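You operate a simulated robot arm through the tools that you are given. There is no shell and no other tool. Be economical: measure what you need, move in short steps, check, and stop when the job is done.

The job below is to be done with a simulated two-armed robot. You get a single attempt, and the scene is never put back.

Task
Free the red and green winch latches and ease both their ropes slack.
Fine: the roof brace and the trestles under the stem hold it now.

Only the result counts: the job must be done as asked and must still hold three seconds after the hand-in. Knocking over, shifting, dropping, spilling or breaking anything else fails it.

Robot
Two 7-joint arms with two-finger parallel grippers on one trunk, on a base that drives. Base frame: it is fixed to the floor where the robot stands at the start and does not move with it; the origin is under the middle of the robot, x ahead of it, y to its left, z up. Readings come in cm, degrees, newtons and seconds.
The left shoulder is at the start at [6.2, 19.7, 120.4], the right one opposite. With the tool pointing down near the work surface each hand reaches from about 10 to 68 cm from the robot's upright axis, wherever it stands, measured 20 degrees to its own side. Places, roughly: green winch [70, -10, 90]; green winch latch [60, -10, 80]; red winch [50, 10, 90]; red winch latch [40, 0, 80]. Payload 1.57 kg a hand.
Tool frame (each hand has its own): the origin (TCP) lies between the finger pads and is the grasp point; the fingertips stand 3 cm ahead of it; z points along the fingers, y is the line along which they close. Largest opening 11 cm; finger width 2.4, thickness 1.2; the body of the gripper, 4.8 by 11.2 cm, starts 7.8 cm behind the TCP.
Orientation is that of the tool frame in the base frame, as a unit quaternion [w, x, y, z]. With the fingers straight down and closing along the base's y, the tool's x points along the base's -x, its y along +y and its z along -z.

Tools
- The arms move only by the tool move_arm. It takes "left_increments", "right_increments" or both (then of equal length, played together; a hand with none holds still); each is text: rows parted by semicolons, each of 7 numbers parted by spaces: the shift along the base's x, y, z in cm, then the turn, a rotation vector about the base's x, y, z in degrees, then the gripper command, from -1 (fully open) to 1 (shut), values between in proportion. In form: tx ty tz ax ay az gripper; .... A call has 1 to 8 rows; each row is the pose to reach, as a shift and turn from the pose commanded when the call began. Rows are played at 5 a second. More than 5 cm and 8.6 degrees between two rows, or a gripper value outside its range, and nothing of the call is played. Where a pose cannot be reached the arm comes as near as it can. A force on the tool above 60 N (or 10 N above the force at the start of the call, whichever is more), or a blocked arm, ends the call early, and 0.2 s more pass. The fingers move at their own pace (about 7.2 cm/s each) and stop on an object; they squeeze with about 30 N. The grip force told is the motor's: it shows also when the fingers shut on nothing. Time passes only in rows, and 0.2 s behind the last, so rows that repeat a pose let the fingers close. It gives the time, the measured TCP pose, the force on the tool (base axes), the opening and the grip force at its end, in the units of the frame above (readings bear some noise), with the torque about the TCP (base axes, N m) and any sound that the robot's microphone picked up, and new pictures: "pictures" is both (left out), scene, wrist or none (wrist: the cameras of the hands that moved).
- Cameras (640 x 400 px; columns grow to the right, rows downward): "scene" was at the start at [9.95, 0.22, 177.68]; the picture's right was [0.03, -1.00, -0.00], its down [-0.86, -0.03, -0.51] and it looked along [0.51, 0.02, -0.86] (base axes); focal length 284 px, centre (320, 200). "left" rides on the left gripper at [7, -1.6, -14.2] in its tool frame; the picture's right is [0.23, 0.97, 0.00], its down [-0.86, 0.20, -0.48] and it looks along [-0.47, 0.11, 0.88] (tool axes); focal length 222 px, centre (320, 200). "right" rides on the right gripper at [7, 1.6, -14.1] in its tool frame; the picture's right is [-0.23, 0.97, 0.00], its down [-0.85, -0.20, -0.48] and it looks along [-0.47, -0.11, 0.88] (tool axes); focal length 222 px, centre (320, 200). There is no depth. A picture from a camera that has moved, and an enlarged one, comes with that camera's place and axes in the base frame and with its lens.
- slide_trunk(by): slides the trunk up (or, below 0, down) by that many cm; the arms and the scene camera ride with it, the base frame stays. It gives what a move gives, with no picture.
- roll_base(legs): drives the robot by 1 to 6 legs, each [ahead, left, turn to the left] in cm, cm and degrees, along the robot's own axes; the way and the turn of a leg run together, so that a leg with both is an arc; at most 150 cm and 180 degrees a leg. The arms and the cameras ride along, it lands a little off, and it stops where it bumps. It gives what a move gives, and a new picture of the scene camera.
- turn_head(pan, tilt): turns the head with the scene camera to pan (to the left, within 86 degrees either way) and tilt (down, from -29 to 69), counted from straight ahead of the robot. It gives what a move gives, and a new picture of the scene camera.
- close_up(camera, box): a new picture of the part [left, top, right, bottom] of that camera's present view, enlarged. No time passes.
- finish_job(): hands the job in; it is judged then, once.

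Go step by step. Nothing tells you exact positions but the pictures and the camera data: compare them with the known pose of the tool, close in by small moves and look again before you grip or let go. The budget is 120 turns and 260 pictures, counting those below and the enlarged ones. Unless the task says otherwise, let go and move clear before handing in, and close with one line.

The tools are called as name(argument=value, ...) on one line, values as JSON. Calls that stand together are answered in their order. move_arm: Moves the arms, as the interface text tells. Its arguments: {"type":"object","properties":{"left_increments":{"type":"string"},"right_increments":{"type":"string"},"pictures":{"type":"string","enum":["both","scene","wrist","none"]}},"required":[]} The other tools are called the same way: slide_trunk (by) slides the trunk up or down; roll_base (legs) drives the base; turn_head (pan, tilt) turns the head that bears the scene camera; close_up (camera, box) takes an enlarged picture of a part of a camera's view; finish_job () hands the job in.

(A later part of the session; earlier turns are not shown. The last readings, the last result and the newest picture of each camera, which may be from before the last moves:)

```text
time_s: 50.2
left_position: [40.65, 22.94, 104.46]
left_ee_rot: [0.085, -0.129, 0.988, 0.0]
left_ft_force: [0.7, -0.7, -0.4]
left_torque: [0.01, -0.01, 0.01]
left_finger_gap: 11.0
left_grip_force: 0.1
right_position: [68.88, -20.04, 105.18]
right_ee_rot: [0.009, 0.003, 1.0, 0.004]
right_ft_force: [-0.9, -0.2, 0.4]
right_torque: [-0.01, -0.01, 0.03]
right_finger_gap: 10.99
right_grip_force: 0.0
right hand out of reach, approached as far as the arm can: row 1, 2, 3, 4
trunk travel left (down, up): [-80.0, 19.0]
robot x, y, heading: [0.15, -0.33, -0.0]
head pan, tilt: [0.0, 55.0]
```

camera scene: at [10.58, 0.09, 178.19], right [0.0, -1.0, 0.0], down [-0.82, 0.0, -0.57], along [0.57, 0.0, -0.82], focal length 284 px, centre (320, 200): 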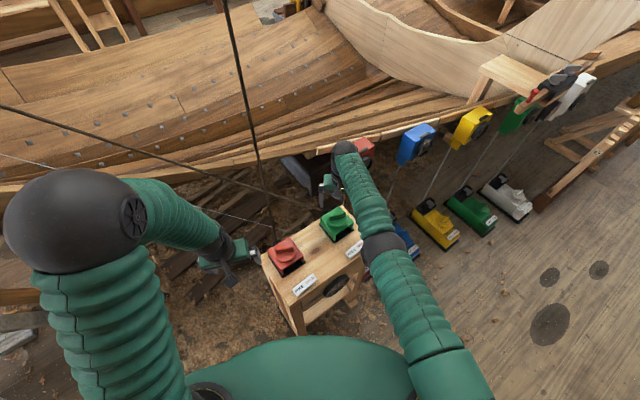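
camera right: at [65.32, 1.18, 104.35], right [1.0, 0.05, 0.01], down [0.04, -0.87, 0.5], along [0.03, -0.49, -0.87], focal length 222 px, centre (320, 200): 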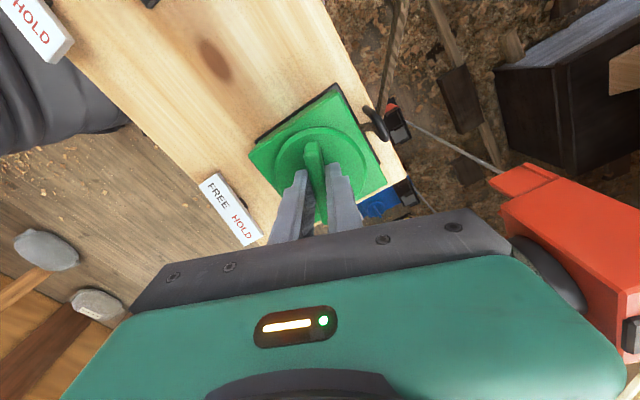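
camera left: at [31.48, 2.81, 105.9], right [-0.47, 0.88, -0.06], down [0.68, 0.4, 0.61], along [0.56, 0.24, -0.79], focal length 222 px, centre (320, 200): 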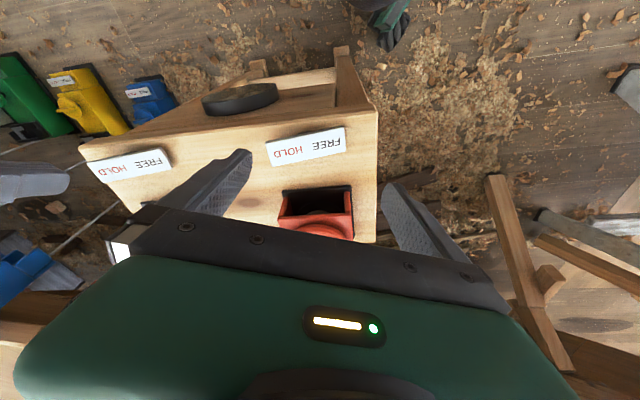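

It moves sideways and up but not back. I try up and back together.

move_arm(right_increments="-2 0 3 0 0 0 -1; -4 -2 6 0 0 0 -1; -6 -4 9 0 0 0 -1; -9 -6 11 0 0 0 -1; -12 -6 13 0 0 0 -1; -16 -6 14 0 0 0 -1", pictures="scene")

```text
time_s: 51.6
left_position: [40.68, 23.14, 104.5]
left_ee_rot: [0.087, -0.128, 0.988, 0.0]
left_ft_force: [-0.1, -0.1, 0.5]
left_torque: [0.03, -0.03, 0.05]
left_finger_gap: 11.02
left_grip_force: 0.1
right_position: [66.11, -27.35, 122.16]
right_ee_rot: [0.008, 0.004, 1.0, 0.003]
right_ft_force: [0.1, -0.6, -0.2]
right_torque: [0.0, -0.01, 0.0]
right_finger_gap: 11.01
right_grip_force: 0.1
right hand out of reach, approached as far as the arm can: row 1, 2, 3, 4, 5, 6
trunk travel left (down, up): [-80.0, 19.0]
robot x, y, heading: [-0.04, -0.03, 0.1]
head pan, tilt: [0.0, 55.0]
camera scene: at [10.46, 0.06, 178.2], right [0.0, -1.0, 0.0], down [-0.82, 0.0, -0.57], along [0.57, 0.0, -0.82], focal length 284 px, centre (320, 200)
```

scene: 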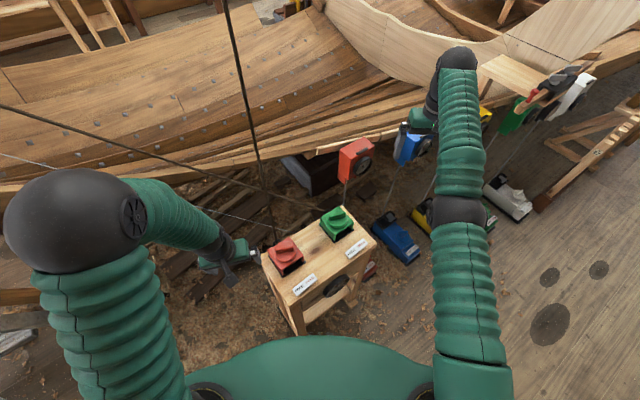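

The arm is stretched straight and stuck there. I try changing the hand's tilt while pulling back, to break the elbow out.

move_arm(right_increments="-1 0 -2 0 -8 0 -1; -3 2 -4 0 -16 0 -1; -6 4 -6 0 -24 0 -1; -9 6 -7 0 -32 0 -1; -13 6 -7 0 -32 0 -1; -17 6 -7 0 -32 0 -1; -21 6 -7 0 -32 0 -1; -25 6 -7 0 -32 0 -1", pictures="none")

```text
time_s: 53.4
left_position: [40.85, 22.98, 104.29]
left_ee_rot: [0.085, -0.129, 0.988, 0.001]
left_ft_force: [0.0, 0.5, 0.5]
left_torque: [0.02, -0.01, 0.04]
left_finger_gap: 11.01
left_grip_force: 0.1
right_position: [81.04, -22.1, 119.09]
right_ee_rot: [0.284, 0.002, 0.959, 0.003]
right_ft_force: [-1.3, 0.6, -0.9]
right_torque: [0.0, 0.0, -0.05]
right_finger_gap: 10.99
right_grip_force: 0.1
right hand out of reach, approached as far as the arm can: row 1, 2, 3, 4, 5, 6, 7, 8
trunk travel left (down, up): [-80.0, 19.0]
robot x, y, heading: [0.06, 0.23, 0.1]
head pan, tilt: [0.0, 55.0]
```

The elbow is locked straight. I undo the tilt, stretch outward slightly to unlock it, and then pull back.

move_arm(right_increments="-3 0 1 0 8 0 -1; -6 0 2 0 16 0 -1; -9 0 3 0 24 0 -1; -12 0 3 0 32 0 -1; -9 0 3 0 32 0 -1; -6 0 3 0 32 0 -1; -11 0 3 0 32 0 -1; -16 0 3 0 32 0 -1", pictures="none")

```text
time_s: 55.2
left_position: [40.73, 23.07, 104.46]
left_ee_rot: [0.085, -0.128, 0.988, 0.001]
left_ft_force: [1.3, -1.2, 0.0]
left_torque: [-0.05, -0.01, 0.01]
left_finger_gap: 11.0
left_grip_force: 0.1
right_position: [66.56, -22.57, 122.48]
right_ee_rot: [0.008, 0.003, 1.0, 0.002]
right_ft_force: [-1.4, -1.1, 0.6]
right_torque: [-0.01, 0.02, -0.01]
right_finger_gap: 11.0
right_grip_force: 0.1
right hand out of reach, approached as far as the arm can: row 2, 3, 4, 5, 6, 7, 8
trunk travel left (down, up): [-80.0, 19.0]
robot x, y, heading: [0.33, 0.17, 0.1]
head pan, tilt: [0.0, 55.0]
```

Still stuck, so perhaps a wrist joint is at its limit. I try turning the hand while pulling in.

move_arm(right_increments="0 0 0 0 0 8 -1; 0 0 0 0 0 16 -1; 0 0 0 0 0 24 -1; -4 0 0 0 0 32 -1; -8 0 0 0 0 40 -1; -12 0 0 0 0 40 -1; -16 0 0 0 0 40 -1", pictures="scene")

```text
time_s: 56.8
left_position: [40.76, 22.99, 104.57]
left_ee_rot: [0.085, -0.128, 0.988, 0.001]
left_ft_force: [0.0, 0.2, 0.0]
left_torque: [0.0, 0.02, 0.01]
left_finger_gap: 10.96
left_grip_force: 0.0
right_position: [65.24, -23.47, 125.66]
right_ee_rot: [0.008, -0.34, 0.94, 0.006]
right_ft_force: [-0.4, -0.1, 0.0]
right_torque: [0.0, 0.01, 0.0]
right_finger_gap: 11.0
right_grip_force: 0.1
right hand out of reach, approached as far as the arm can: row 4, 5, 6, 7
trunk travel left (down, up): [-80.0, 19.0]
robot x, y, heading: [0.32, -0.04, 0.0]
head pan, tilt: [0.0, 55.0]
camera scene: at [10.55, -0.03, 178.2], right [0.0, -1.0, 0.0], down [-0.82, 0.0, -0.57], along [0.57, 0.0, -0.82], focal length 284 px, centre (320, 200)
```

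scene: 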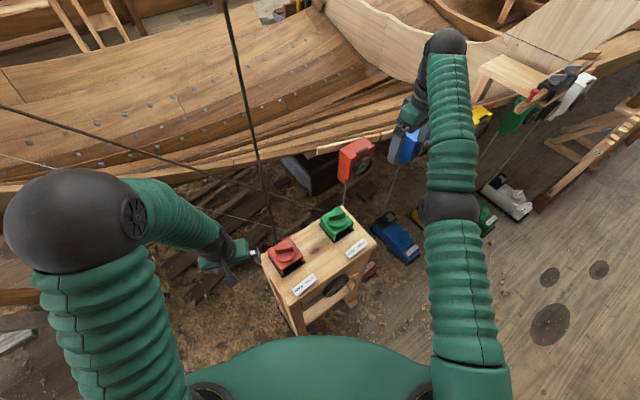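

The elbow is straight. I fold the hand back toward the robot so the wrist limit forces the elbow to bend.

move_arm(right_increments="-2 0 0 0 8 0 -1; -4 0 0 0 16 0 -1; -7 0 0 0 24 0 -1; -10 0 0 0 32 0 -1; -13 0 0 0 40 0 -1; -17 0 0 0 48 0 -1; -20 0 0 0 56 0 -1; -24 0 0 0 56 0 -1", pictures="none")

```text
time_s: 58.6
left_position: [40.49, 23.0, 104.62]
left_ee_rot: [0.087, -0.129, 0.988, 0.0]
left_ft_force: [-0.2, 0.0, 1.3]
left_torque: [0.0, -0.04, -0.01]
left_finger_gap: 11.0
left_grip_force: 0.1
right_position: [36.59, -21.13, 130.58]
right_ee_rot: [-0.379, -0.324, 0.855, 0.139]
right_ft_force: [0.2, 0.0, 0.4]
right_torque: [0.01, -0.04, -0.03]
right_finger_gap: 11.0
right_grip_force: 0.0
right hand out of reach, approached as far as the arm can: row 1, 2, 3, 4, 5, 6, 7, 8
trunk travel left (down, up): [-80.0, 19.0]
robot x, y, heading: [0.02, -0.08, -0.2]
head pan, tilt: [0.0, 55.0]
```

The hand is at x = 37 now. I rotate it back upright while keeping that position.

move_arm(right_increments="0 0 0 0 -8 0 -1; 0 0 0 0 -16 0 -1; 0 0 0 0 -24 0 -1; 0 0 0 0 -32 0 -1; 0 0 0 0 -40 0 -1; 0 0 0 0 -48 0 -1; 0 0 0 0 -56 0 -1; 0 0 0 0 -56 0 -1", pictures="scene")

```text
time_s: 60.4
left_position: [40.82, 23.03, 104.3]
left_ee_rot: [0.086, -0.128, 0.988, 0.0]
left_ft_force: [0.2, -0.5, 0.0]
left_torque: [0.02, -0.04, -0.01]
left_finger_gap: 11.0
left_grip_force: 0.1
right_position: [36.91, -21.41, 130.21]
right_ee_rot: [0.064, -0.351, 0.934, -0.029]
right_ft_force: [-0.3, 0.6, 0.2]
right_torque: [-0.02, -0.01, 0.01]
right_finger_gap: 11.02
right_grip_force: 0.1
trunk travel left (down, up): [-80.0, 19.0]
robot x, y, heading: [0.21, -0.17, 0.2]
head pan, tilt: [0.0, 55.0]
camera scene: at [10.44, -0.03, 178.2], right [0.0, -1.0, 0.0], down [-0.82, 0.0, -0.57], along [0.57, 0.0, -0.82], focal length 284 px, centre (320, 200)
```

scene: 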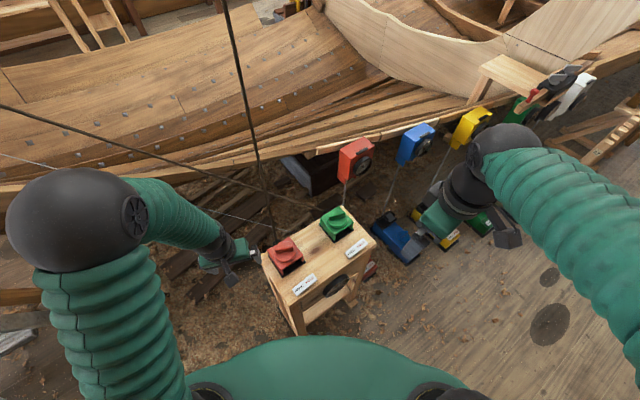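

Freed. I bring the right hand back to the gauge view.

move_arm(right_increments="-1 1 -4.5 5 -2.8 -2.5 -1; -2 2 -9 9.9 -5.6 -5 -1; -2 3 -13.5 14.8 -8.4 -7.4 -1; -2 4 -18 19.7 -11.2 -9.9 -1; -2 5 -22.5 24.7 -14 -12.4 -1; -2 5.5 -27 29.6 -16.8 -14.8 -1; -2 6 -31.5 34.5 -19.6 -17.3 -1; -2 6.5 -36 39.5 -22.4 -19.8 -1", pictures="none")

```text
time_s: 62.2
left_position: [40.77, 22.97, 104.5]
left_ee_rot: [0.085, -0.128, 0.988, 0.0]
left_ft_force: [0.3, -0.2, 0.2]
left_torque: [0.06, -0.06, -0.02]
left_finger_gap: 11.0
left_grip_force: 0.0
right_position: [34.8, -15.2, 94.31]
right_ee_rot: [0.348, -0.134, 0.904, 0.207]
right_ft_force: [0.4, 0.2, 0.4]
right_torque: [0.01, 0.02, -0.01]
right_finger_gap: 11.0
right_grip_force: 0.0
right hand out of reach, approached as far as the arm can: row 3, 4, 5, 6, 7
trunk travel left (down, up): [-80.0, 19.0]
robot x, y, heading: [0.21, -0.24, 0.2]
head pan, tilt: [0.0, 55.0]
```

move_arm(right_increments="0 0 -4 0 0 0 -1; 0 0 -8 0 0 0 -1; 0 0 -12 0 0 0 -1; 0 0 -15.3 0 0 0 -1", pictures="none")

close_up(camera="right", box=[270, 95, 370, 190])

turn_head(pan=0, tilt=69)

```text
time_s: 63.2
left_position: [40.79, 23.12, 104.49]
left_ee_rot: [0.086, -0.128, 0.988, 0.001]
left_ft_force: [0.2, -0.6, -0.2]
left_torque: [-0.03, 0.0, 0.01]
left_finger_gap: 10.99
left_grip_force: 0.1
right_position: [34.7, -15.06, 79.03]
right_ee_rot: [0.348, -0.135, 0.904, 0.208]
right_ft_force: [-0.6, -0.1, -0.7]
right_torque: [-0.03, -0.01, -0.03]
right_finger_gap: 10.99
right_grip_force: 0.0
trunk travel left (down, up): [-80.0, 19.0]
robot x, y, heading: [0.05, 0.19, 0.1]
head pan, tilt: [0.0, 55.0]
```

```text
4.21 times, centred on (320, 142) of right
camera zoom: at [21.0, -20.97, 84.2], right [-0.21, 0.88, 0.43], down [0.42, -0.31, 0.85], along [0.88, 0.36, -0.3], focal length 935 px, centre (320, 442)
```

zoom: 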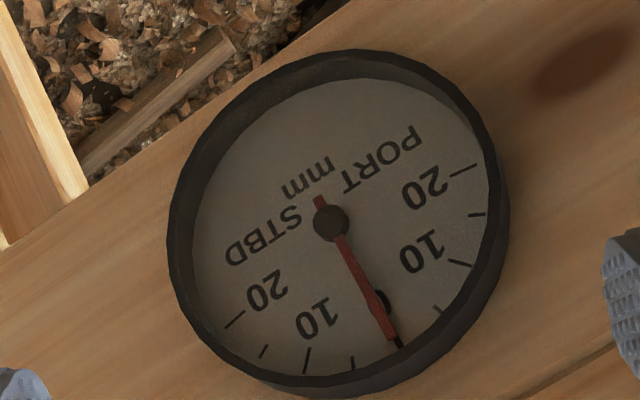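

```text
time_s: 64.0
left_position: [40.74, 23.09, 104.42]
left_ee_rot: [0.085, -0.128, 0.988, 0.0]
left_ft_force: [0.2, 0.1, -0.4]
left_torque: [0.01, 0.04, -0.03]
left_finger_gap: 10.99
left_grip_force: 0.1
right_position: [34.77, -15.06, 79.01]
right_ee_rot: [0.347, -0.135, 0.904, 0.208]
right_ft_force: [0.3, -0.6, 0.1]
right_torque: [-0.03, 0.03, 0.0]
right_finger_gap: 10.99
right_grip_force: 0.1
trunk travel left (down, up): [-80.0, 19.0]
robot x, y, heading: [0.09, -0.13, -0.1]
head pan, tilt: [0.0, 68.8]
camera scene: at [8.84, -0.02, 176.66], right [0.0, -1.0, 0.0], down [-0.93, 0.0, -0.36], along [0.36, 0.0, -0.93], focal length 284 px, centre (320, 200)
```

scene: 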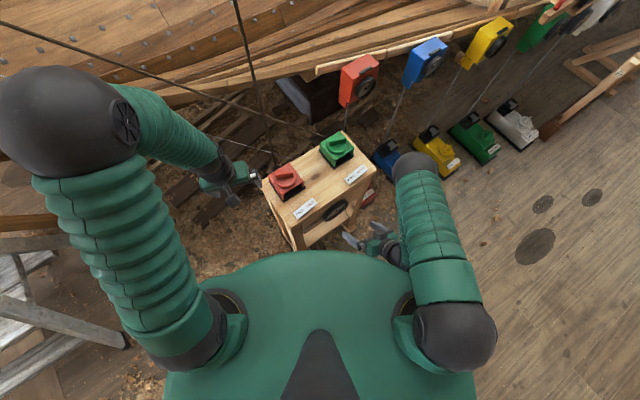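

The needle is back at 0, so green clockwise moves it to STBD while red clockwise moves it to PORT. Alternating keeps it centred. Green is at the edge of reach, so I drive forward 5 cm; there is room.

roll_base(legs=[[5, 0, 0]])

```text
time_s: 64.9
left_position: [44.83, 22.96, 104.79]
left_ee_rot: [0.089, -0.128, 0.988, 0.0]
left_ft_force: [-0.6, -0.2, 0.9]
left_torque: [0.01, -0.02, -0.02]
left_finger_gap: 10.97
left_grip_force: 0.1
right_position: [39.16, -14.95, 79.4]
right_ee_rot: [0.35, -0.135, 0.903, 0.207]
right_ft_force: [-0.4, -1.1, -0.1]
right_torque: [0.0, 0.0, -0.01]
right_finger_gap: 11.0
right_grip_force: 0.0
trunk travel left (down, up): [-80.0, 19.0]
robot x, y, heading: [4.79, -0.47, 0.1]
head pan, tilt: [0.0, 68.8]
camera scene: at [12.33, -0.03, 176.75], right [0.0, -1.0, 0.0], down [-0.93, 0.0, -0.37], along [0.37, 0.0, -0.93], focal length 284 px, centre (320, 200)
```

scene: 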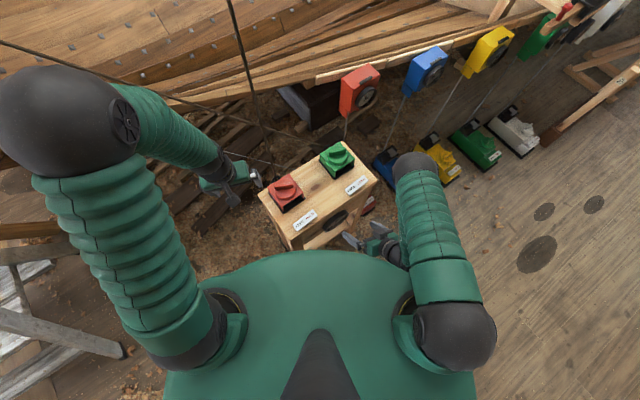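

Now I bring the left hand over the red knob, yawed to about +98° to match its bar.

move_arm(left_increments="0 -2 1 -0.7 0.6 7 0; 0 -5 1 -1.4 1.2 14 0; 1 -8 1 -2 1.8 21 0; 3 -10 0 -2.7 2.3 28 0; 5 -10.5 -1 -3.4 2.9 35 0; 6.5 -10.7 -3 -4.1 3.5 42 0.2", pictures="none")

```text
time_s: 66.3
left_position: [52.08, 12.4, 101.27]
left_ee_rot: [0.045, -0.477, 0.877, 0.001]
left_ft_force: [0.1, 0.1, -0.9]
left_torque: [-0.01, -0.01, 0.0]
left_finger_gap: 4.41
left_grip_force: 0.2
right_position: [39.7, -15.1, 79.01]
right_ee_rot: [0.347, -0.134, 0.904, 0.209]
right_ft_force: [0.1, 0.6, 0.1]
right_torque: [0.03, -0.03, -0.03]
right_finger_gap: 11.0
right_grip_force: 0.1
trunk travel left (down, up): [-80.0, 19.0]
robot x, y, heading: [5.17, 0.57, -0.1]
head pan, tilt: [0.0, 68.8]
```

move_arm(left_increments="0.2 0 0 -0.8 0.7 8.4 0.2; 0.4 0 -1 -1.6 1.4 17 0.2; 0.6 0 -2 -2.4 2 25 0.2; 0.6 0 -3 -3.2 2.7 34 0.2; 0.6 0 -4 -4 3.4 42.5 0.2", pictures="wrist")

```text
refused: row 2 steps farther than a row can; nothing moved
```

move_arm(left_increments="0.2 0 0 -0.7 0.6 7 0.2; 0.4 0 -1 -1.4 1.2 14 0.2; 0.6 0 -2 -2.1 1.8 21 0.2; 0.6 0 -3 -2.8 2.4 28 0.2; 0.6 0 -3.5 -3.4 3 35 0.2; 0.6 0 -4 -4 3.4 42.5 0.2", pictures="wrist")

```text
time_s: 67.7
left_position: [52.91, 12.21, 97.57]
left_ee_rot: [0.0, 0.764, -0.645, -0.002]
left_ft_force: [0.0, 0.4, 0.3]
left_torque: [-0.02, -0.01, -0.01]
left_finger_gap: 4.38
left_grip_force: 0.1
right_position: [39.81, -15.06, 79.1]
right_ee_rot: [0.348, -0.134, 0.904, 0.208]
right_ft_force: [-0.1, 0.0, -0.1]
right_torque: [-0.01, -0.01, -0.01]
right_finger_gap: 11.01
right_grip_force: 0.1
trunk travel left (down, up): [-80.0, 19.0]
robot x, y, heading: [5.0, -0.12, -0.1]
head pan, tilt: [0.0, 68.8]
camera left: at [55.7, 5.69, 111.67], right [-0.92, -0.39, 0.0], down [-0.34, 0.81, 0.48], along [-0.19, 0.44, -0.88], focal length 222 px, centre (320, 200)
```

left: 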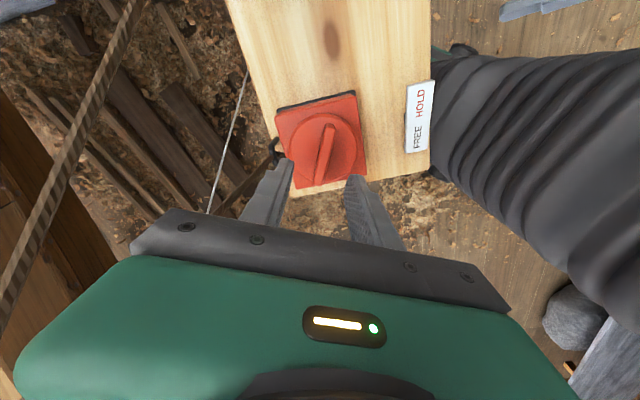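

Aligned. I lower and grip.

move_arm(left_increments="-0.2 0.1 -4 0 0 0 0.2; -0.2 0.1 -6.5 0 0 0 0.2; -0.2 0.1 -7.2 0 0 0 0.2; -0.2 0.1 -7.2 0 0 0 1; -0.2 0.1 -7.2 0 0 0 1; -0.2 0.1 -7.2 0 0 0 1", pictures="wrist")

```text
time_s: 69.1
left_position: [52.47, 12.22, 90.42]
left_ee_rot: [0.0, 0.763, -0.646, -0.002]
left_ft_force: [-7.1, 0.2, -1.4]
left_torque: [-0.05, -0.15, -0.01]
left_finger_gap: 1.19
left_grip_force: 29.5
right_position: [39.63, -14.95, 79.11]
right_ee_rot: [0.348, -0.135, 0.904, 0.208]
right_ft_force: [0.6, 0.1, 0.2]
right_torque: [0.01, -0.01, -0.01]
right_finger_gap: 10.99
right_grip_force: 0.1
trunk travel left (down, up): [-80.0, 19.0]
robot x, y, heading: [5.07, 0.2, -0.0]
head pan, tilt: [0.0, 68.8]
camera left: at [55.28, 5.68, 104.5], right [-0.92, -0.38, 0.0], down [-0.34, 0.81, 0.48], along [-0.19, 0.45, -0.88], focal length 222 px, centre (320, 200)
```

left: 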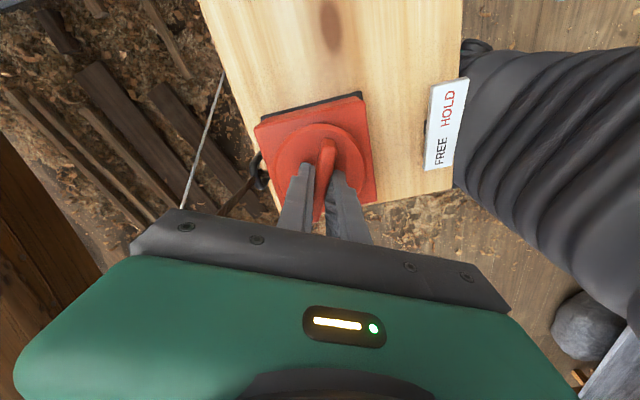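

Gripped. I turn red clockwise 40° and read the gauge.

move_arm(left_increments="0 0 0 0 0 -8 1; 0 0 0 0 0 -16 1; 0 0 0 0 0 -24 1; 0 0 0 0 0 -32 1; 0 0 0 0 0 -40 1; 0 0 0 0 0 -40 1", pictures="none")

close_up(camera="right", box=[265, 80, 385, 190])

close_up(camera="scene", box=[100, 0, 360, 200])

```text
time_s: 70.5
left_position: [52.52, 12.32, 90.29]
left_ee_rot: [0.001, -0.495, 0.869, 0.001]
left_ft_force: [-6.1, -0.9, 1.4]
left_torque: [-0.39, 0.37, 0.11]
left_finger_gap: 1.21
left_grip_force: 29.3
right_position: [39.6, -15.13, 79.15]
right_ee_rot: [0.347, -0.135, 0.904, 0.208]
right_ft_force: [-0.2, 0.8, 0.2]
right_torque: [-0.01, 0.02, -0.01]
right_finger_gap: 11.0
right_grip_force: 0.0
trunk travel left (down, up): [-80.0, 19.0]
robot x, y, heading: [5.03, 0.11, -0.1]
head pan, tilt: [0.0, 68.8]
```

```text
3.64 times, centred on (325, 135) of right
camera zoom: at [25.83, -21.03, 84.26], right [-0.21, 0.88, 0.43], down [0.42, -0.32, 0.85], along [0.88, 0.36, -0.3], focal length 808 px, centre (302, 436)
```

zoom: 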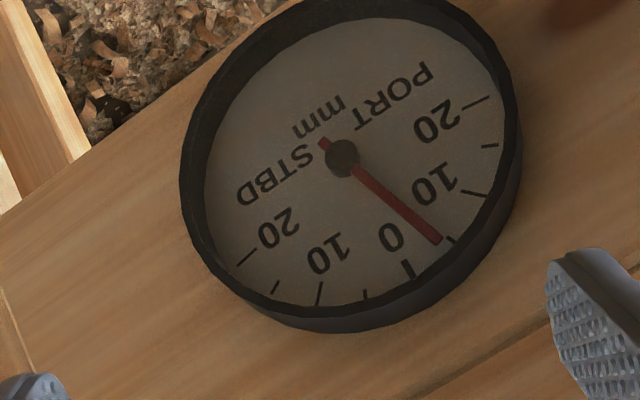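

```text
2.00 times, centred on (230, 100) of scene
camera zoom: at [13.72, -0.2, 176.67], right [0.0, -1.0, 0.0], down [-0.93, 0.0, -0.36], along [0.36, 0.0, -0.93], focal length 567 px, centre (500, 400)
```

zoom: 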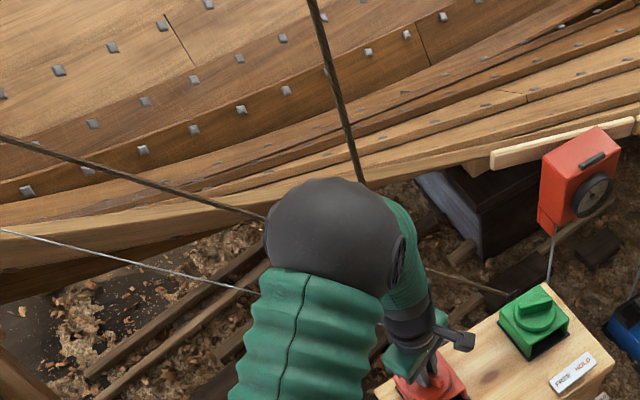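

4.5 PORT, still linear. I go another 32° (expect about -8) to see whether it saturates.

move_arm(left_increments="0 0 0 0 0 -8 1; 0 0 0 0 0 -16 1; 0 0 0 0 0 -24 1; 0 0 0 0 0 -32 1; 0 0 0 0 0 -32 1", pictures="none")

close_up(camera="right", box=[265, 80, 385, 190])

close_up(camera="scene", box=[100, 0, 360, 200])

```text
time_s: 71.7
left_position: [52.63, 12.19, 90.46]
left_ee_rot: [0.003, -0.235, 0.972, 0.001]
left_ft_force: [-1.8, -5.5, 8.3]
left_torque: [-0.14, 0.02, 0.09]
left_finger_gap: 1.21
left_grip_force: 29.2
right_position: [39.55, -15.01, 79.0]
right_ee_rot: [0.348, -0.135, 0.903, 0.21]
right_ft_force: [-0.4, -0.1, -0.3]
right_torque: [-0.02, 0.0, 0.0]
right_finger_gap: 11.01
right_grip_force: 0.1
trunk travel left (down, up): [-80.0, 19.0]
robot x, y, heading: [5.43, -0.02, 0.2]
head pan, tilt: [0.0, 68.8]
```

```text
3.64 times, centred on (325, 135) of right
camera zoom: at [25.82, -21.11, 84.25], right [-0.21, 0.88, 0.43], down [0.42, -0.32, 0.85], along [0.88, 0.36, -0.3], focal length 808 px, centre (302, 436)
```

zoom: 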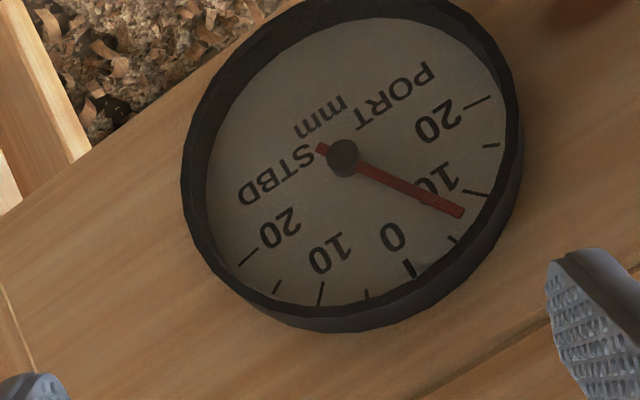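

```text
2.00 times, centred on (230, 100) of scene
camera zoom: at [13.7, -0.42, 176.68], right [0.0, -1.0, 0.0], down [-0.93, 0.0, -0.36], along [0.36, 0.0, -0.93], focal length 567 px, centre (500, 400)
```

zoom: 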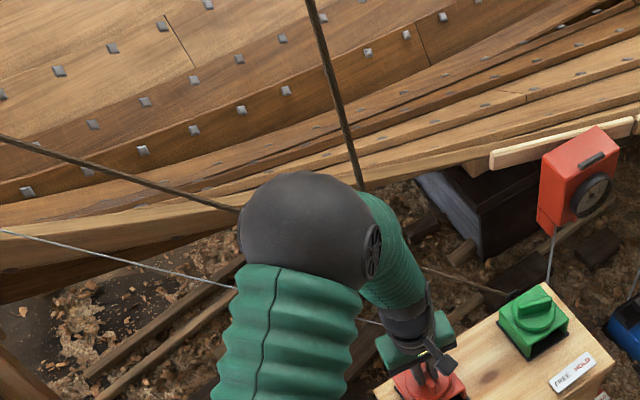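

About 8 PORT; red is now at -152° in all. Next green must ease. I lift the right hand out and set it upright.

move_arm(right_increments="-1 0 4 -3 5.2 -2 -1; -1 0 8 -6.2 10.3 -4 -1; -1 0 12 -9.2 15.5 -6 -1; 0 0 16 -12.3 20.6 -8 -0.5; 1 0.5 20 -15.4 25.8 -10 0; 4 1 22 -18.5 31 -12 0.2; 6 2 22 -21.5 36 -14 0.2; 8.5 3 21.5 -24.6 41.2 -16 0.2", pictures="none")

```text
time_s: 73.7
left_position: [52.63, 12.32, 90.51]
left_ee_rot: [0.006, -0.237, 0.972, -0.001]
left_ft_force: [19.7, -4.9, 7.8]
left_torque: [0.8, -0.63, -0.01]
left_finger_gap: 1.21
left_grip_force: 29.2
right_position: [49.22, -15.95, 101.79]
right_ee_rot: [0.014, 0.061, 0.998, 0.012]
right_ft_force: [0.0, 0.6, -0.1]
right_torque: [-0.03, -0.02, -0.01]
right_finger_gap: 4.43
right_grip_force: 0.0
right hand out of reach, approached as far as the arm can: row 4
trunk travel left (down, up): [-80.0, 19.0]
robot x, y, heading: [5.32, 0.02, -0.0]
head pan, tilt: [0.0, 68.8]
stopped in row 8 (right hand): the arm was blocked; the commanded pose is now the measured one
```

A block was reported at the last row. I look before continuing.

turn_head(pan=0, tilt=60)

```text
time_s: 74.4
left_position: [52.39, 12.16, 90.3]
left_ee_rot: [0.003, -0.238, 0.971, 0.001]
left_ft_force: [20.4, -8.5, 20.2]
left_torque: [-0.23, -0.41, 0.08]
left_finger_gap: 1.2
left_grip_force: 29.4
right_position: [49.33, -15.95, 101.66]
right_ee_rot: [0.013, 0.06, 0.998, 0.011]
right_ft_force: [0.4, -0.2, -0.3]
right_torque: [-0.02, 0.04, 0.01]
right_finger_gap: 4.36
right_grip_force: 0.1
trunk travel left (down, up): [-80.0, 19.0]
robot x, y, heading: [5.33, -0.09, -0.2]
head pan, tilt: [0.0, 60.0]
camera scene: at [15.23, -0.45, 177.57], right [0.0, -1.0, 0.0], down [-0.87, 0.0, -0.5], along [0.5, 0.0, -0.87], focal length 284 px, centre (320, 200)
```

scene: 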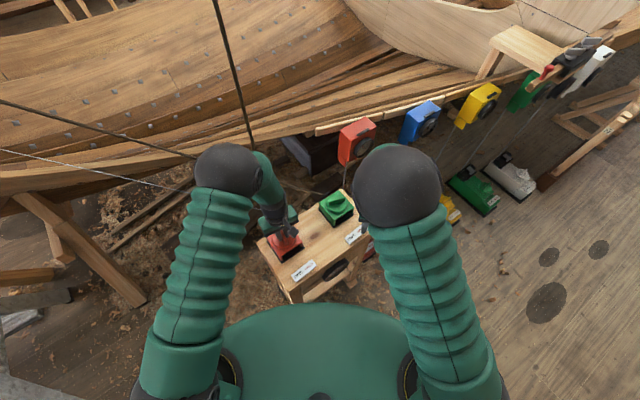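

No contact; the right elbow simply swung up. I move over green while yawing toward +106°.

move_arm(right_increments="0 0.5 0 0 0 5 0.2; 2 1.5 0 0 0 12 0.2; 4 3 0 0 0 19 0.2; 6 4 0 0 0 27 0.2; 9 6 0 0 0 34 0.2; 12 8 0 0 0 41 0.2; 14.5 9 -1 0 0 49 0.2; 16.5 9.5 -2 0 0 57 0.2", pictures="none")

```text
time_s: 76.2
left_position: [52.24, 12.04, 90.05]
left_ee_rot: [-0.003, -0.237, 0.972, 0.003]
left_ft_force: [13.9, -20.3, -17.1]
left_torque: [-1.15, -0.19, -0.07]
left_finger_gap: 1.19
left_grip_force: 29.1
right_position: [65.66, -6.33, 99.15]
right_ee_rot: [0.005, -0.43, 0.903, 0.015]
right_ft_force: [0.7, 0.4, 0.2]
right_torque: [-0.02, -0.03, 0.01]
right_finger_gap: 4.39
right_grip_force: 0.1
trunk travel left (down, up): [-80.0, 19.0]
robot x, y, heading: [4.99, -0.29, 0.1]
head pan, tilt: [0.0, 60.0]
```

move_arm(right_increments="0 0 0 0 0 8 0.2; 0 0 0 0 0 16 0.2; 0 0 0 0 0 24 0.2; 0 0 -1 0 0 32 0.2; 0 0 -1 0 0 40 0.2; 0 0 -1 0 0 48 0.2; 0 0 -1 0 0 55 0.2; 0 0 -1 0 0 55 0.2", pictures="wrist")

```text
time_s: 78.0
left_position: [52.21, 12.13, 90.17]
left_ee_rot: [-0.002, -0.237, 0.972, 0.002]
left_ft_force: [10.2, -22.0, -25.0]
left_torque: [-1.02, -0.48, -0.02]
left_finger_gap: 1.21
left_grip_force: 28.7
right_position: [65.85, -6.31, 98.37]
right_ee_rot: [0.001, 0.798, -0.603, -0.016]
right_ft_force: [-0.1, -0.4, -0.4]
right_torque: [-0.01, -0.04, -0.05]
right_finger_gap: 4.4
right_grip_force: 0.1
trunk travel left (down, up): [-80.0, 19.0]
robot x, y, heading: [4.99, -0.13, -0.2]
head pan, tilt: [0.0, 60.0]
camera right: at [66.52, -13.69, 112.36], right [-1.0, -0.05, 0.03], down [-0.03, 0.87, 0.5], along [-0.05, 0.49, -0.87], focal length 222 px, centre (320, 200)
```

right: 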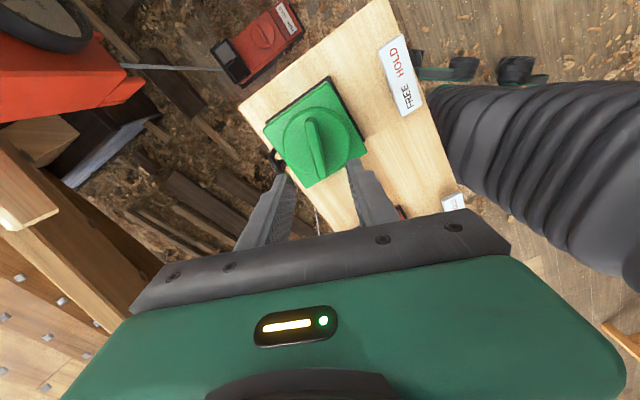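

Aligned over the green bar. I lower and grip.

move_arm(right_increments="0 0 -4 0 0 -1 0.2; 0 0 -7 0 0 -2 0.2; 0 0 -8 0 0 -2 0.2; 0 0 -8 0 0 -2 1; 0 0 -8 0 0 -2 1; 0 0 -8 0 0 -2 1", pictures="wrist")

```text
time_s: 79.4
left_position: [52.24, 12.01, 90.16]
left_ee_rot: [-0.002, -0.237, 0.972, 0.002]
left_ft_force: [3.2, -21.1, -1.4]
left_torque: [-0.69, -1.15, -0.14]
left_finger_gap: 1.19
left_grip_force: 28.8
right_position: [65.97, -6.19, 90.35]
right_ee_rot: [-0.001, 0.787, -0.617, -0.015]
right_ft_force: [14.7, 3.9, -9.0]
right_torque: [0.04, -1.07, 0.01]
right_finger_gap: 1.23
right_grip_force: 29.3
trunk travel left (down, up): [-80.0, 19.0]
robot x, y, heading: [4.9, -0.14, 0.0]
head pan, tilt: [0.0, 60.0]
camera right: at [66.28, -13.71, 104.38], right [-1.0, -0.01, 0.02], down [0.0, 0.87, 0.5], along [-0.02, 0.5, -0.87], focal length 222 px, centre (320, 200)
```

right: 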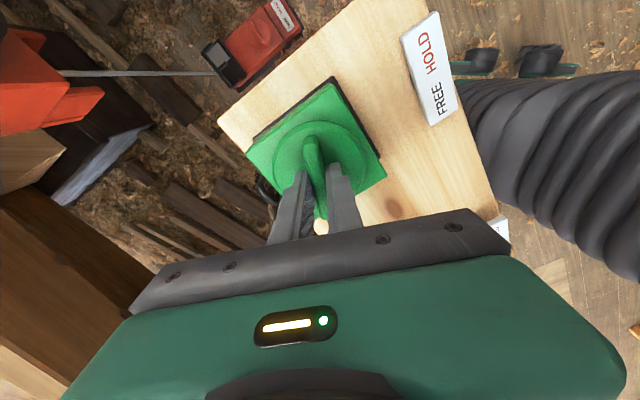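

Both knobs are held. Green turns clockwise about 70°, which should bring the needle from -8 to about 0.

move_arm(right_increments="0 0 0 0 0 -8 1; 0 0 0 0 0 -16 1; 0 0 0 0 0 -24 1; 0 0 0 0 0 -32 1; 0 0 0 0 0 -40 1; 0 0 0 0 0 -48 1; 0 0 0 0 0 -56 1; 0 0 0 0 0 -64 1", pictures="scene")

close_up(camera="scene", box=[100, 0, 400, 260])

```text
time_s: 81.2
left_position: [52.34, 12.07, 90.17]
left_ee_rot: [-0.002, -0.238, 0.971, 0.003]
left_ft_force: [-4.4, -16.2, 18.6]
left_torque: [-1.23, 0.09, -0.06]
left_finger_gap: 1.2
left_grip_force: 29.3
right_position: [66.13, -6.32, 90.41]
right_ee_rot: [0.009, -0.339, 0.941, 0.013]
right_ft_force: [33.1, -5.6, -10.5]
right_torque: [-0.68, -1.04, 0.33]
right_finger_gap: 1.23
right_grip_force: 29.7
trunk travel left (down, up): [-80.0, 19.0]
robot x, y, heading: [4.91, 0.04, -0.3]
head pan, tilt: [0.0, 60.0]
camera scene: at [15.86, -1.01, 177.55], right [0.0, -1.0, -0.01], down [-0.87, 0.0, -0.49], along [0.49, 0.0, -0.87], focal length 284 px, centre (320, 200)
```

scene: 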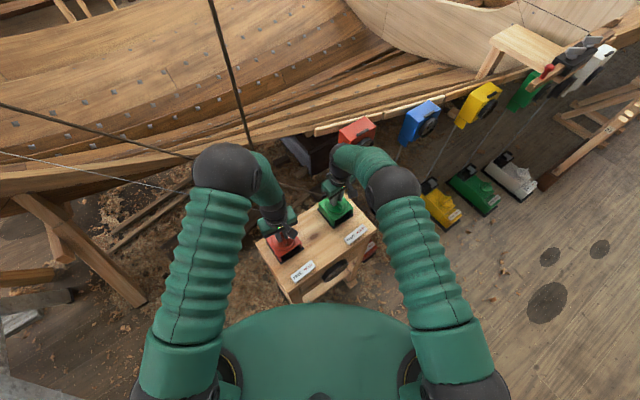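

```text
1.54 times, centred on (250, 130) of scene
camera zoom: at [15.86, -1.01, 177.55], right [0.0, -1.0, -0.01], down [-0.87, 0.0, -0.49], along [0.49, 0.0, -0.87], focal length 436 px, centre (428, 308)
```

zoom: 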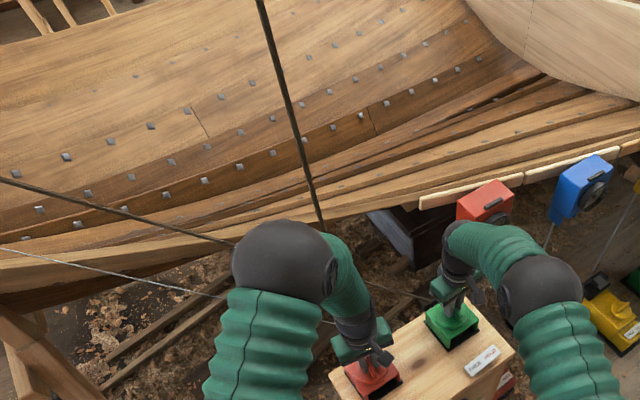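

Green is now at -104° in all. Both hands hold, so I ease both together by 64°, which keeps the needle balanced.

move_arm(left_increments="0 0 0 0 0 -8 1; 0 0 0 0 0 -16 1; 0 0 0 0 0 -24 1; 0 0 0 0 0 -32 1; 0 0 0 0 0 -40 1; 0 0 0 0 0 -48 1; 0 0 0 0 0 -56 1; 0 0 0 0 0 -64 1", right_increments="0.2 0 0 0 0 -8 1; 0.2 0 0 0 0 -16 1; 0.2 0 0 0 0 -24 1; 0.2 0 0 0 0 -32 1; 0.2 0 0 0 0 -40 1; 0.2 0 0 0 0 -48 1; 0.2 0 0 0 0 -56 1; 0.2 0 0 0 0 -64 1", pictures="scene")

close_up(camera="scene", box=[100, 0, 400, 260])

```text
time_s: 83.0
left_position: [52.16, 12.09, 90.21]
left_ee_rot: [-0.001, 0.309, 0.951, 0.003]
left_ft_force: [4.0, -6.7, -1.8]
left_torque: [-1.71, -1.04, 4.28]
left_finger_gap: 3.65
left_grip_force: 42.9
right_position: [65.64, -6.46, 90.42]
right_ee_rot: [0.01, 0.208, 0.978, 0.005]
right_ft_force: [10.0, -22.5, 2.0]
right_torque: [-1.29, -0.63, 2.09]
right_finger_gap: 2.75
right_grip_force: 38.0
trunk travel left (down, up): [-80.0, 19.0]
robot x, y, heading: [4.74, -0.23, -0.2]
head pan, tilt: [0.0, 60.0]
camera scene: at [15.42, -1.16, 177.55], right [0.0, -1.0, -0.01], down [-0.87, 0.0, -0.5], along [0.5, 0.01, -0.87], focal length 284 px, centre (320, 200)
```

scene: 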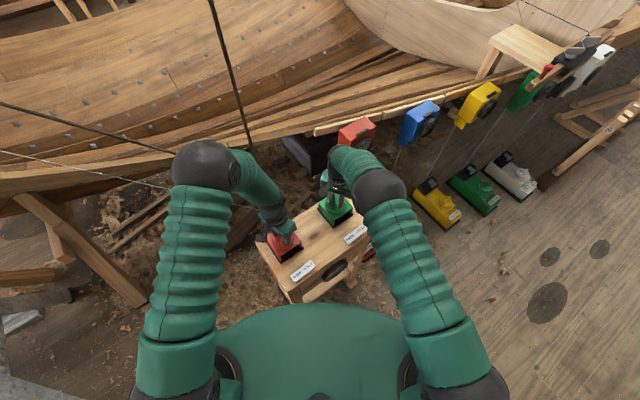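

```text
1.54 times, centred on (250, 130) of scene
camera zoom: at [15.42, -1.16, 177.55], right [0.0, -1.0, -0.01], down [-0.87, 0.0, -0.5], along [0.5, 0.01, -0.87], focal length 436 px, centre (428, 308)
```

zoom: 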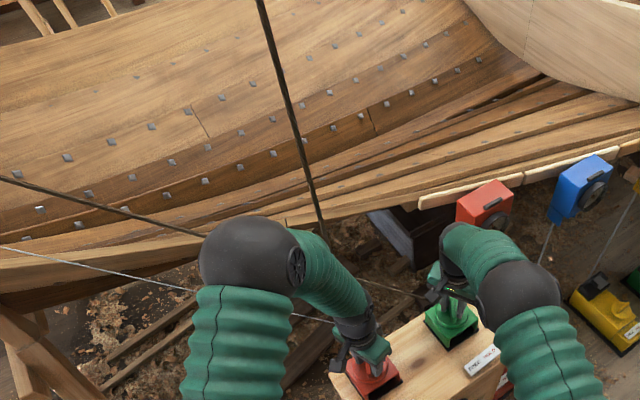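

Both bars now resist strongly (4 N·m left, 2 N·m right) and the fingers were forced open, while the ropes are still straight. So there is a stop here, or clockwise is tightening. I back off until the grip is square again.

move_arm(left_increments="0 0 0 0 0 8 1; 0 0 0 0 0 16 1; 0 0 0 0 0 24 1; 0 0 0 0 0 24 1", right_increments="0 0 0 0 0 8 1; 0 0 0 0 0 16 1; 0 0 0 0 0 16 1; 0 0 0 0 0 16 1", pictures="wrist")

```text
time_s: 84.0
left_position: [51.92, 12.19, 90.16]
left_ee_rot: [-0.002, 0.108, 0.994, 0.003]
left_ft_force: [-3.1, -4.4, -9.0]
left_torque: [-0.96, 0.7, 0.84]
left_finger_gap: 2.05
left_grip_force: 33.8
right_position: [65.4, -6.45, 90.34]
right_ee_rot: [0.007, 0.071, 0.997, 0.008]
right_ft_force: [-13.4, -25.8, -9.5]
right_torque: [-1.35, 0.89, 0.81]
right_finger_gap: 1.81
right_grip_force: 32.7
trunk travel left (down, up): [-80.0, 19.0]
robot x, y, heading: [5.3, -0.39, 0.1]
head pan, tilt: [0.0, 60.0]
camera right: at [58.52, -4.16, 104.4], right [0.36, 0.93, 0.02], down [0.81, -0.33, 0.49], along [0.46, -0.16, -0.87], focal length 222 px, centre (320, 200)
camera left: at [44.86, 12.02, 104.38], right [-0.01, 1.0, 0.01], down [0.88, 0.01, 0.48], along [0.48, 0.01, -0.88], focal length 222 px, centre (320, 200)
```

right: 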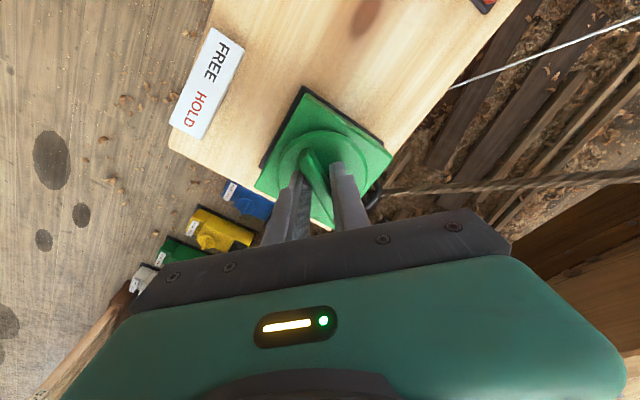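
left: 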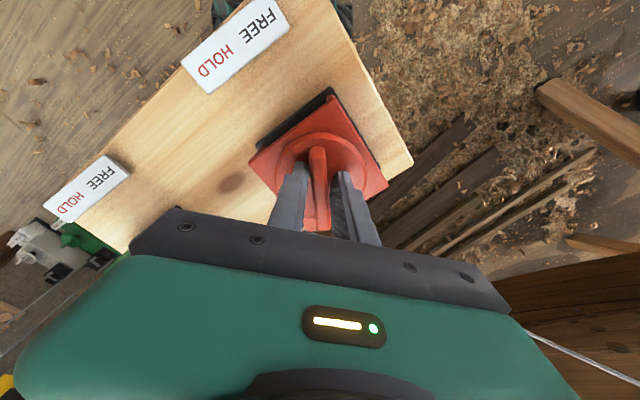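

The bars stopped at the same dial angle (about -172°) with both ropes still taut, and the needle simply follows the difference of the two dials. So clockwise was not easing and the ropes must ease anticlockwise. I turn both anticlockwise together, in step.

move_arm(left_increments="0 0 0 0 0 8 1; 0 0 0 0 0 16 1; 0 0 0 0 0 22 1; 0 0 0 0 0 30 1; 0 0 0 0 0 38 1; 0 0 0 0 0 46 1; 0 0 0 0 0 54 1; 0 0 0 0 0 54 1", right_increments="0.2 0.1 0 0 0 8 1; 0.3 0.2 0 0 0 14 1; 0.3 0.2 0 0 0 16 1; 0.3 0.2 0 0 0 24 1; 0.3 0.2 0 0 0 32 1; 0.3 0.2 0 0 0 40 1; 0.3 0.2 0 0 0 48 1; 0.3 0.2 0 0 0 48 1", pictures="scene")

```text
time_s: 85.8
left_position: [52.1, 11.93, 90.31]
left_ee_rot: [0.001, -0.356, 0.935, 0.001]
left_ft_force: [1.8, -17.5, -12.9]
left_torque: [-1.16, -0.07, -0.23]
left_finger_gap: 1.2
left_grip_force: 29.2
right_position: [66.08, -6.37, 90.63]
right_ee_rot: [0.007, -0.342, 0.94, 0.014]
right_ft_force: [-8.4, -21.4, -1.1]
right_torque: [-1.25, 0.2, -0.01]
right_finger_gap: 1.22
right_grip_force: 29.2
trunk travel left (down, up): [-80.0, 19.0]
robot x, y, heading: [4.95, 0.06, -0.1]
head pan, tilt: [0.0, 60.0]
camera scene: at [15.16, -1.59, 177.58], right [0.0, -1.0, -0.01], down [-0.87, 0.01, -0.5], along [0.5, 0.01, -0.87], focal length 284 px, centre (320, 200)
```

scene: 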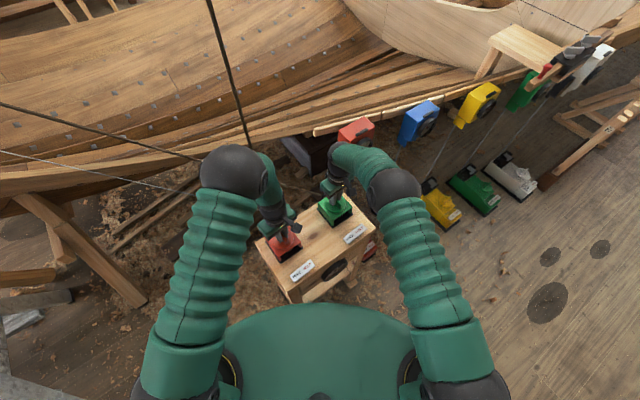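

Both grips are square again at about +41°/+40° with little torque. I continue anticlockwise together.

move_arm(left_increments="0 0 0 0 0 8 1; 0 0 0 0 0 16 1; 0 0 0 0 0 24 1; 0 0 0 0 0 32 1; 0 0 0 0 0 40 1; 0 0 0 0 0 48 1; 0 0 0 0 0 56 1; 0 0 0 0 0 56 1", right_increments="0 0 0 0 0 8 1; 0 0 0 0 0 16 1; 0 0 0 0 0 24 1; 0 0 0 0 0 32 1; 0 0 0 0 0 40 1; 0 0 0 0 0 48 1; 0 0 0 0 0 56 1; 0 0 0 0 0 57 1", pictures="scene")

```text
time_s: 87.6
left_position: [52.56, 12.13, 90.58]
left_ee_rot: [-0.004, 0.752, -0.659, 0.001]
left_ft_force: [29.7, -19.2, 7.8]
left_torque: [-0.24, 0.1, 0.02]
left_finger_gap: 1.21
left_grip_force: 29.3
right_position: [65.88, -6.23, 90.56]
right_ee_rot: [-0.001, 0.748, -0.663, -0.016]
right_ft_force: [-19.2, -12.6, 8.9]
right_torque: [0.69, -0.21, -0.07]
right_finger_gap: 1.2
right_grip_force: 29.3
trunk travel left (down, up): [-80.0, 19.0]
robot x, y, heading: [5.29, -0.23, -0.0]
head pan, tilt: [0.0, 60.0]
camera scene: at [15.09, -1.52, 177.61], right [0.0, -1.0, -0.01], down [-0.87, 0.01, -0.5], along [0.5, 0.01, -0.87], focal length 284 px, centre (320, 200)
```

scene: 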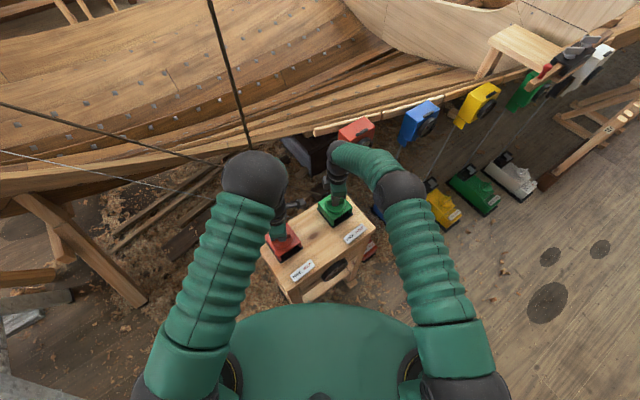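

Both dials are back to about -83°. I release, lift, and swing both hands back round for a fresh grip on the symmetric bars.

move_arm(left_increments="0 0 0 0 0 0 0.2; 0 0 0 0 0 0 0.2; 0 0 4 0 0 0 0.2; 0 0 6 0 0 -8 0.2; 0 0 6 0 0 -16 0.2; 0 0 6 0 0 -24 0.2; 0 0 6 0 0 -32 0.2; 0 0 6 0 0 -40 0.2", right_increments="0 0 0 0 0 0 0.2; 0 0 0 0 0 0 0.2; 0 0 4 0 0 0 0.2; 0 0 6 0 0 -8 0.2; 0 0 6 0 0 -16 0.2; 0 0 6 0 0 -24 0.2; 0 0 6 0 0 -32 0.2; 0 0 6 0 0 -40 0.2", pictures="none")

move_arm(left_increments="0 0 0 0 0 -8 0.2; 0 0 0 0 0 -16 0.2; 0 0 0 0 0 -24 0.2; 0 0 0 0 0 -32 0.2; 0 0 0 0 0 -40 0.2; 0 0 0 0 0 -48 0.2; 0 0 0 0 0 -56 0.2; 0 0 0 0 0 -64 0.2", right_increments="0 0 0 0 0 -8 0.2; 0 0 0 0 0 -16 0.2; 0 0 0 0 0 -24 0.2; 0 0 0 0 0 -32 0.2; 0 0 0 0 0 -40 0.2; 0 0 0 0 0 -48 0.2; 0 0 0 0 0 -56 0.2; 0 0 0 0 0 -64 0.2", pictures="both")

```text
time_s: 89.4
left_position: [52.0, 12.26, 96.21]
left_ee_rot: [-0.001, -0.48, 0.877, 0.002]
left_ft_force: [0.2, 0.3, 0.3]
left_torque: [0.03, 0.01, 0.0]
left_finger_gap: 4.4
left_grip_force: 0.1
right_position: [66.08, -5.91, 96.48]
right_ee_rot: [0.005, -0.475, 0.88, 0.013]
right_ft_force: [0.1, 0.2, -0.4]
right_torque: [0.03, 0.0, 0.03]
right_finger_gap: 4.4
right_grip_force: 0.0
trunk travel left (down, up): [-80.0, 19.0]
robot x, y, heading: [4.92, -0.09, -0.1]
head pan, tilt: [0.0, 60.0]
```

```text
time_s: 91.2
left_position: [52.13, 12.57, 96.21]
left_ee_rot: [0.0, 0.059, 0.998, 0.001]
left_ft_force: [0.9, 0.5, -0.6]
left_torque: [0.01, 0.04, 0.01]
left_finger_gap: 4.43
left_grip_force: 0.0
right_position: [66.06, -5.76, 96.5]
right_ee_rot: [0.011, 0.064, 0.998, 0.008]
right_ft_force: [0.2, -0.2, -0.6]
right_torque: [0.01, 0.02, 0.0]
right_finger_gap: 4.39
right_grip_force: 0.0
trunk travel left (down, up): [-80.0, 19.0]
robot x, y, heading: [5.11, -0.11, 0.2]
head pan, tilt: [0.0, 60.0]
camera scene: at [15.09, 0.03, 177.59], right [0.0, -1.0, 0.0], down [-0.87, 0.0, -0.5], along [0.5, 0.0, -0.87], focal length 284 px, centre (320, 200)
camera right: at [59.0, -3.45, 110.56], right [0.35, 0.94, 0.02], down [0.81, -0.31, 0.49], along [0.47, -0.15, -0.87], focal length 222 px, centre (320, 200)
camera left: at [45.0, 11.77, 110.44], right [-0.11, 0.99, 0.0], down [0.87, 0.1, 0.48], along [0.48, 0.06, -0.88], focal length 222 px, centre (320, 200)
```

scene: 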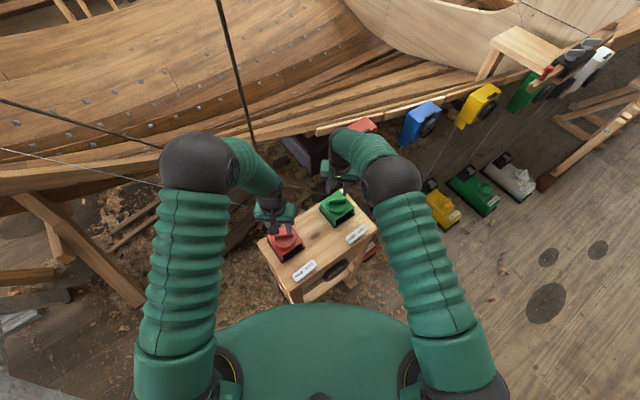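
right: 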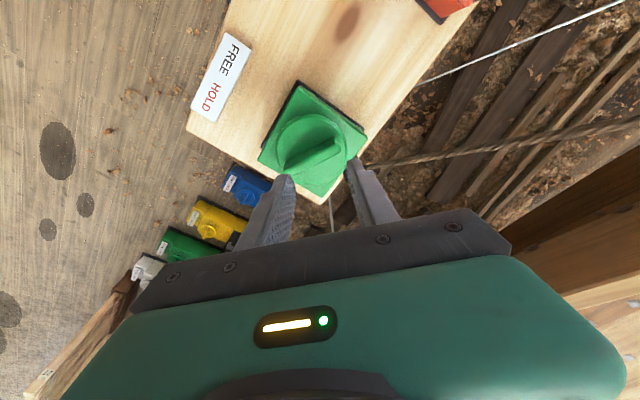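
left: 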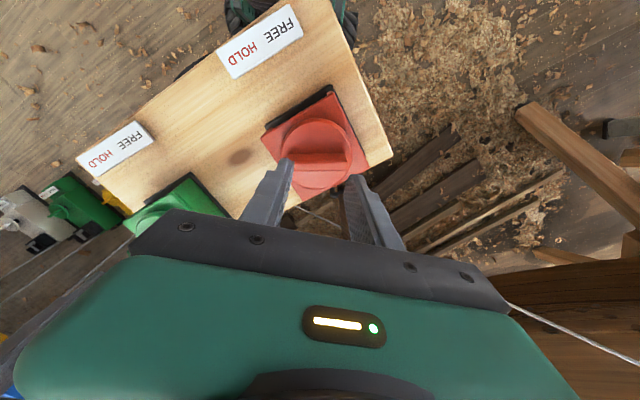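

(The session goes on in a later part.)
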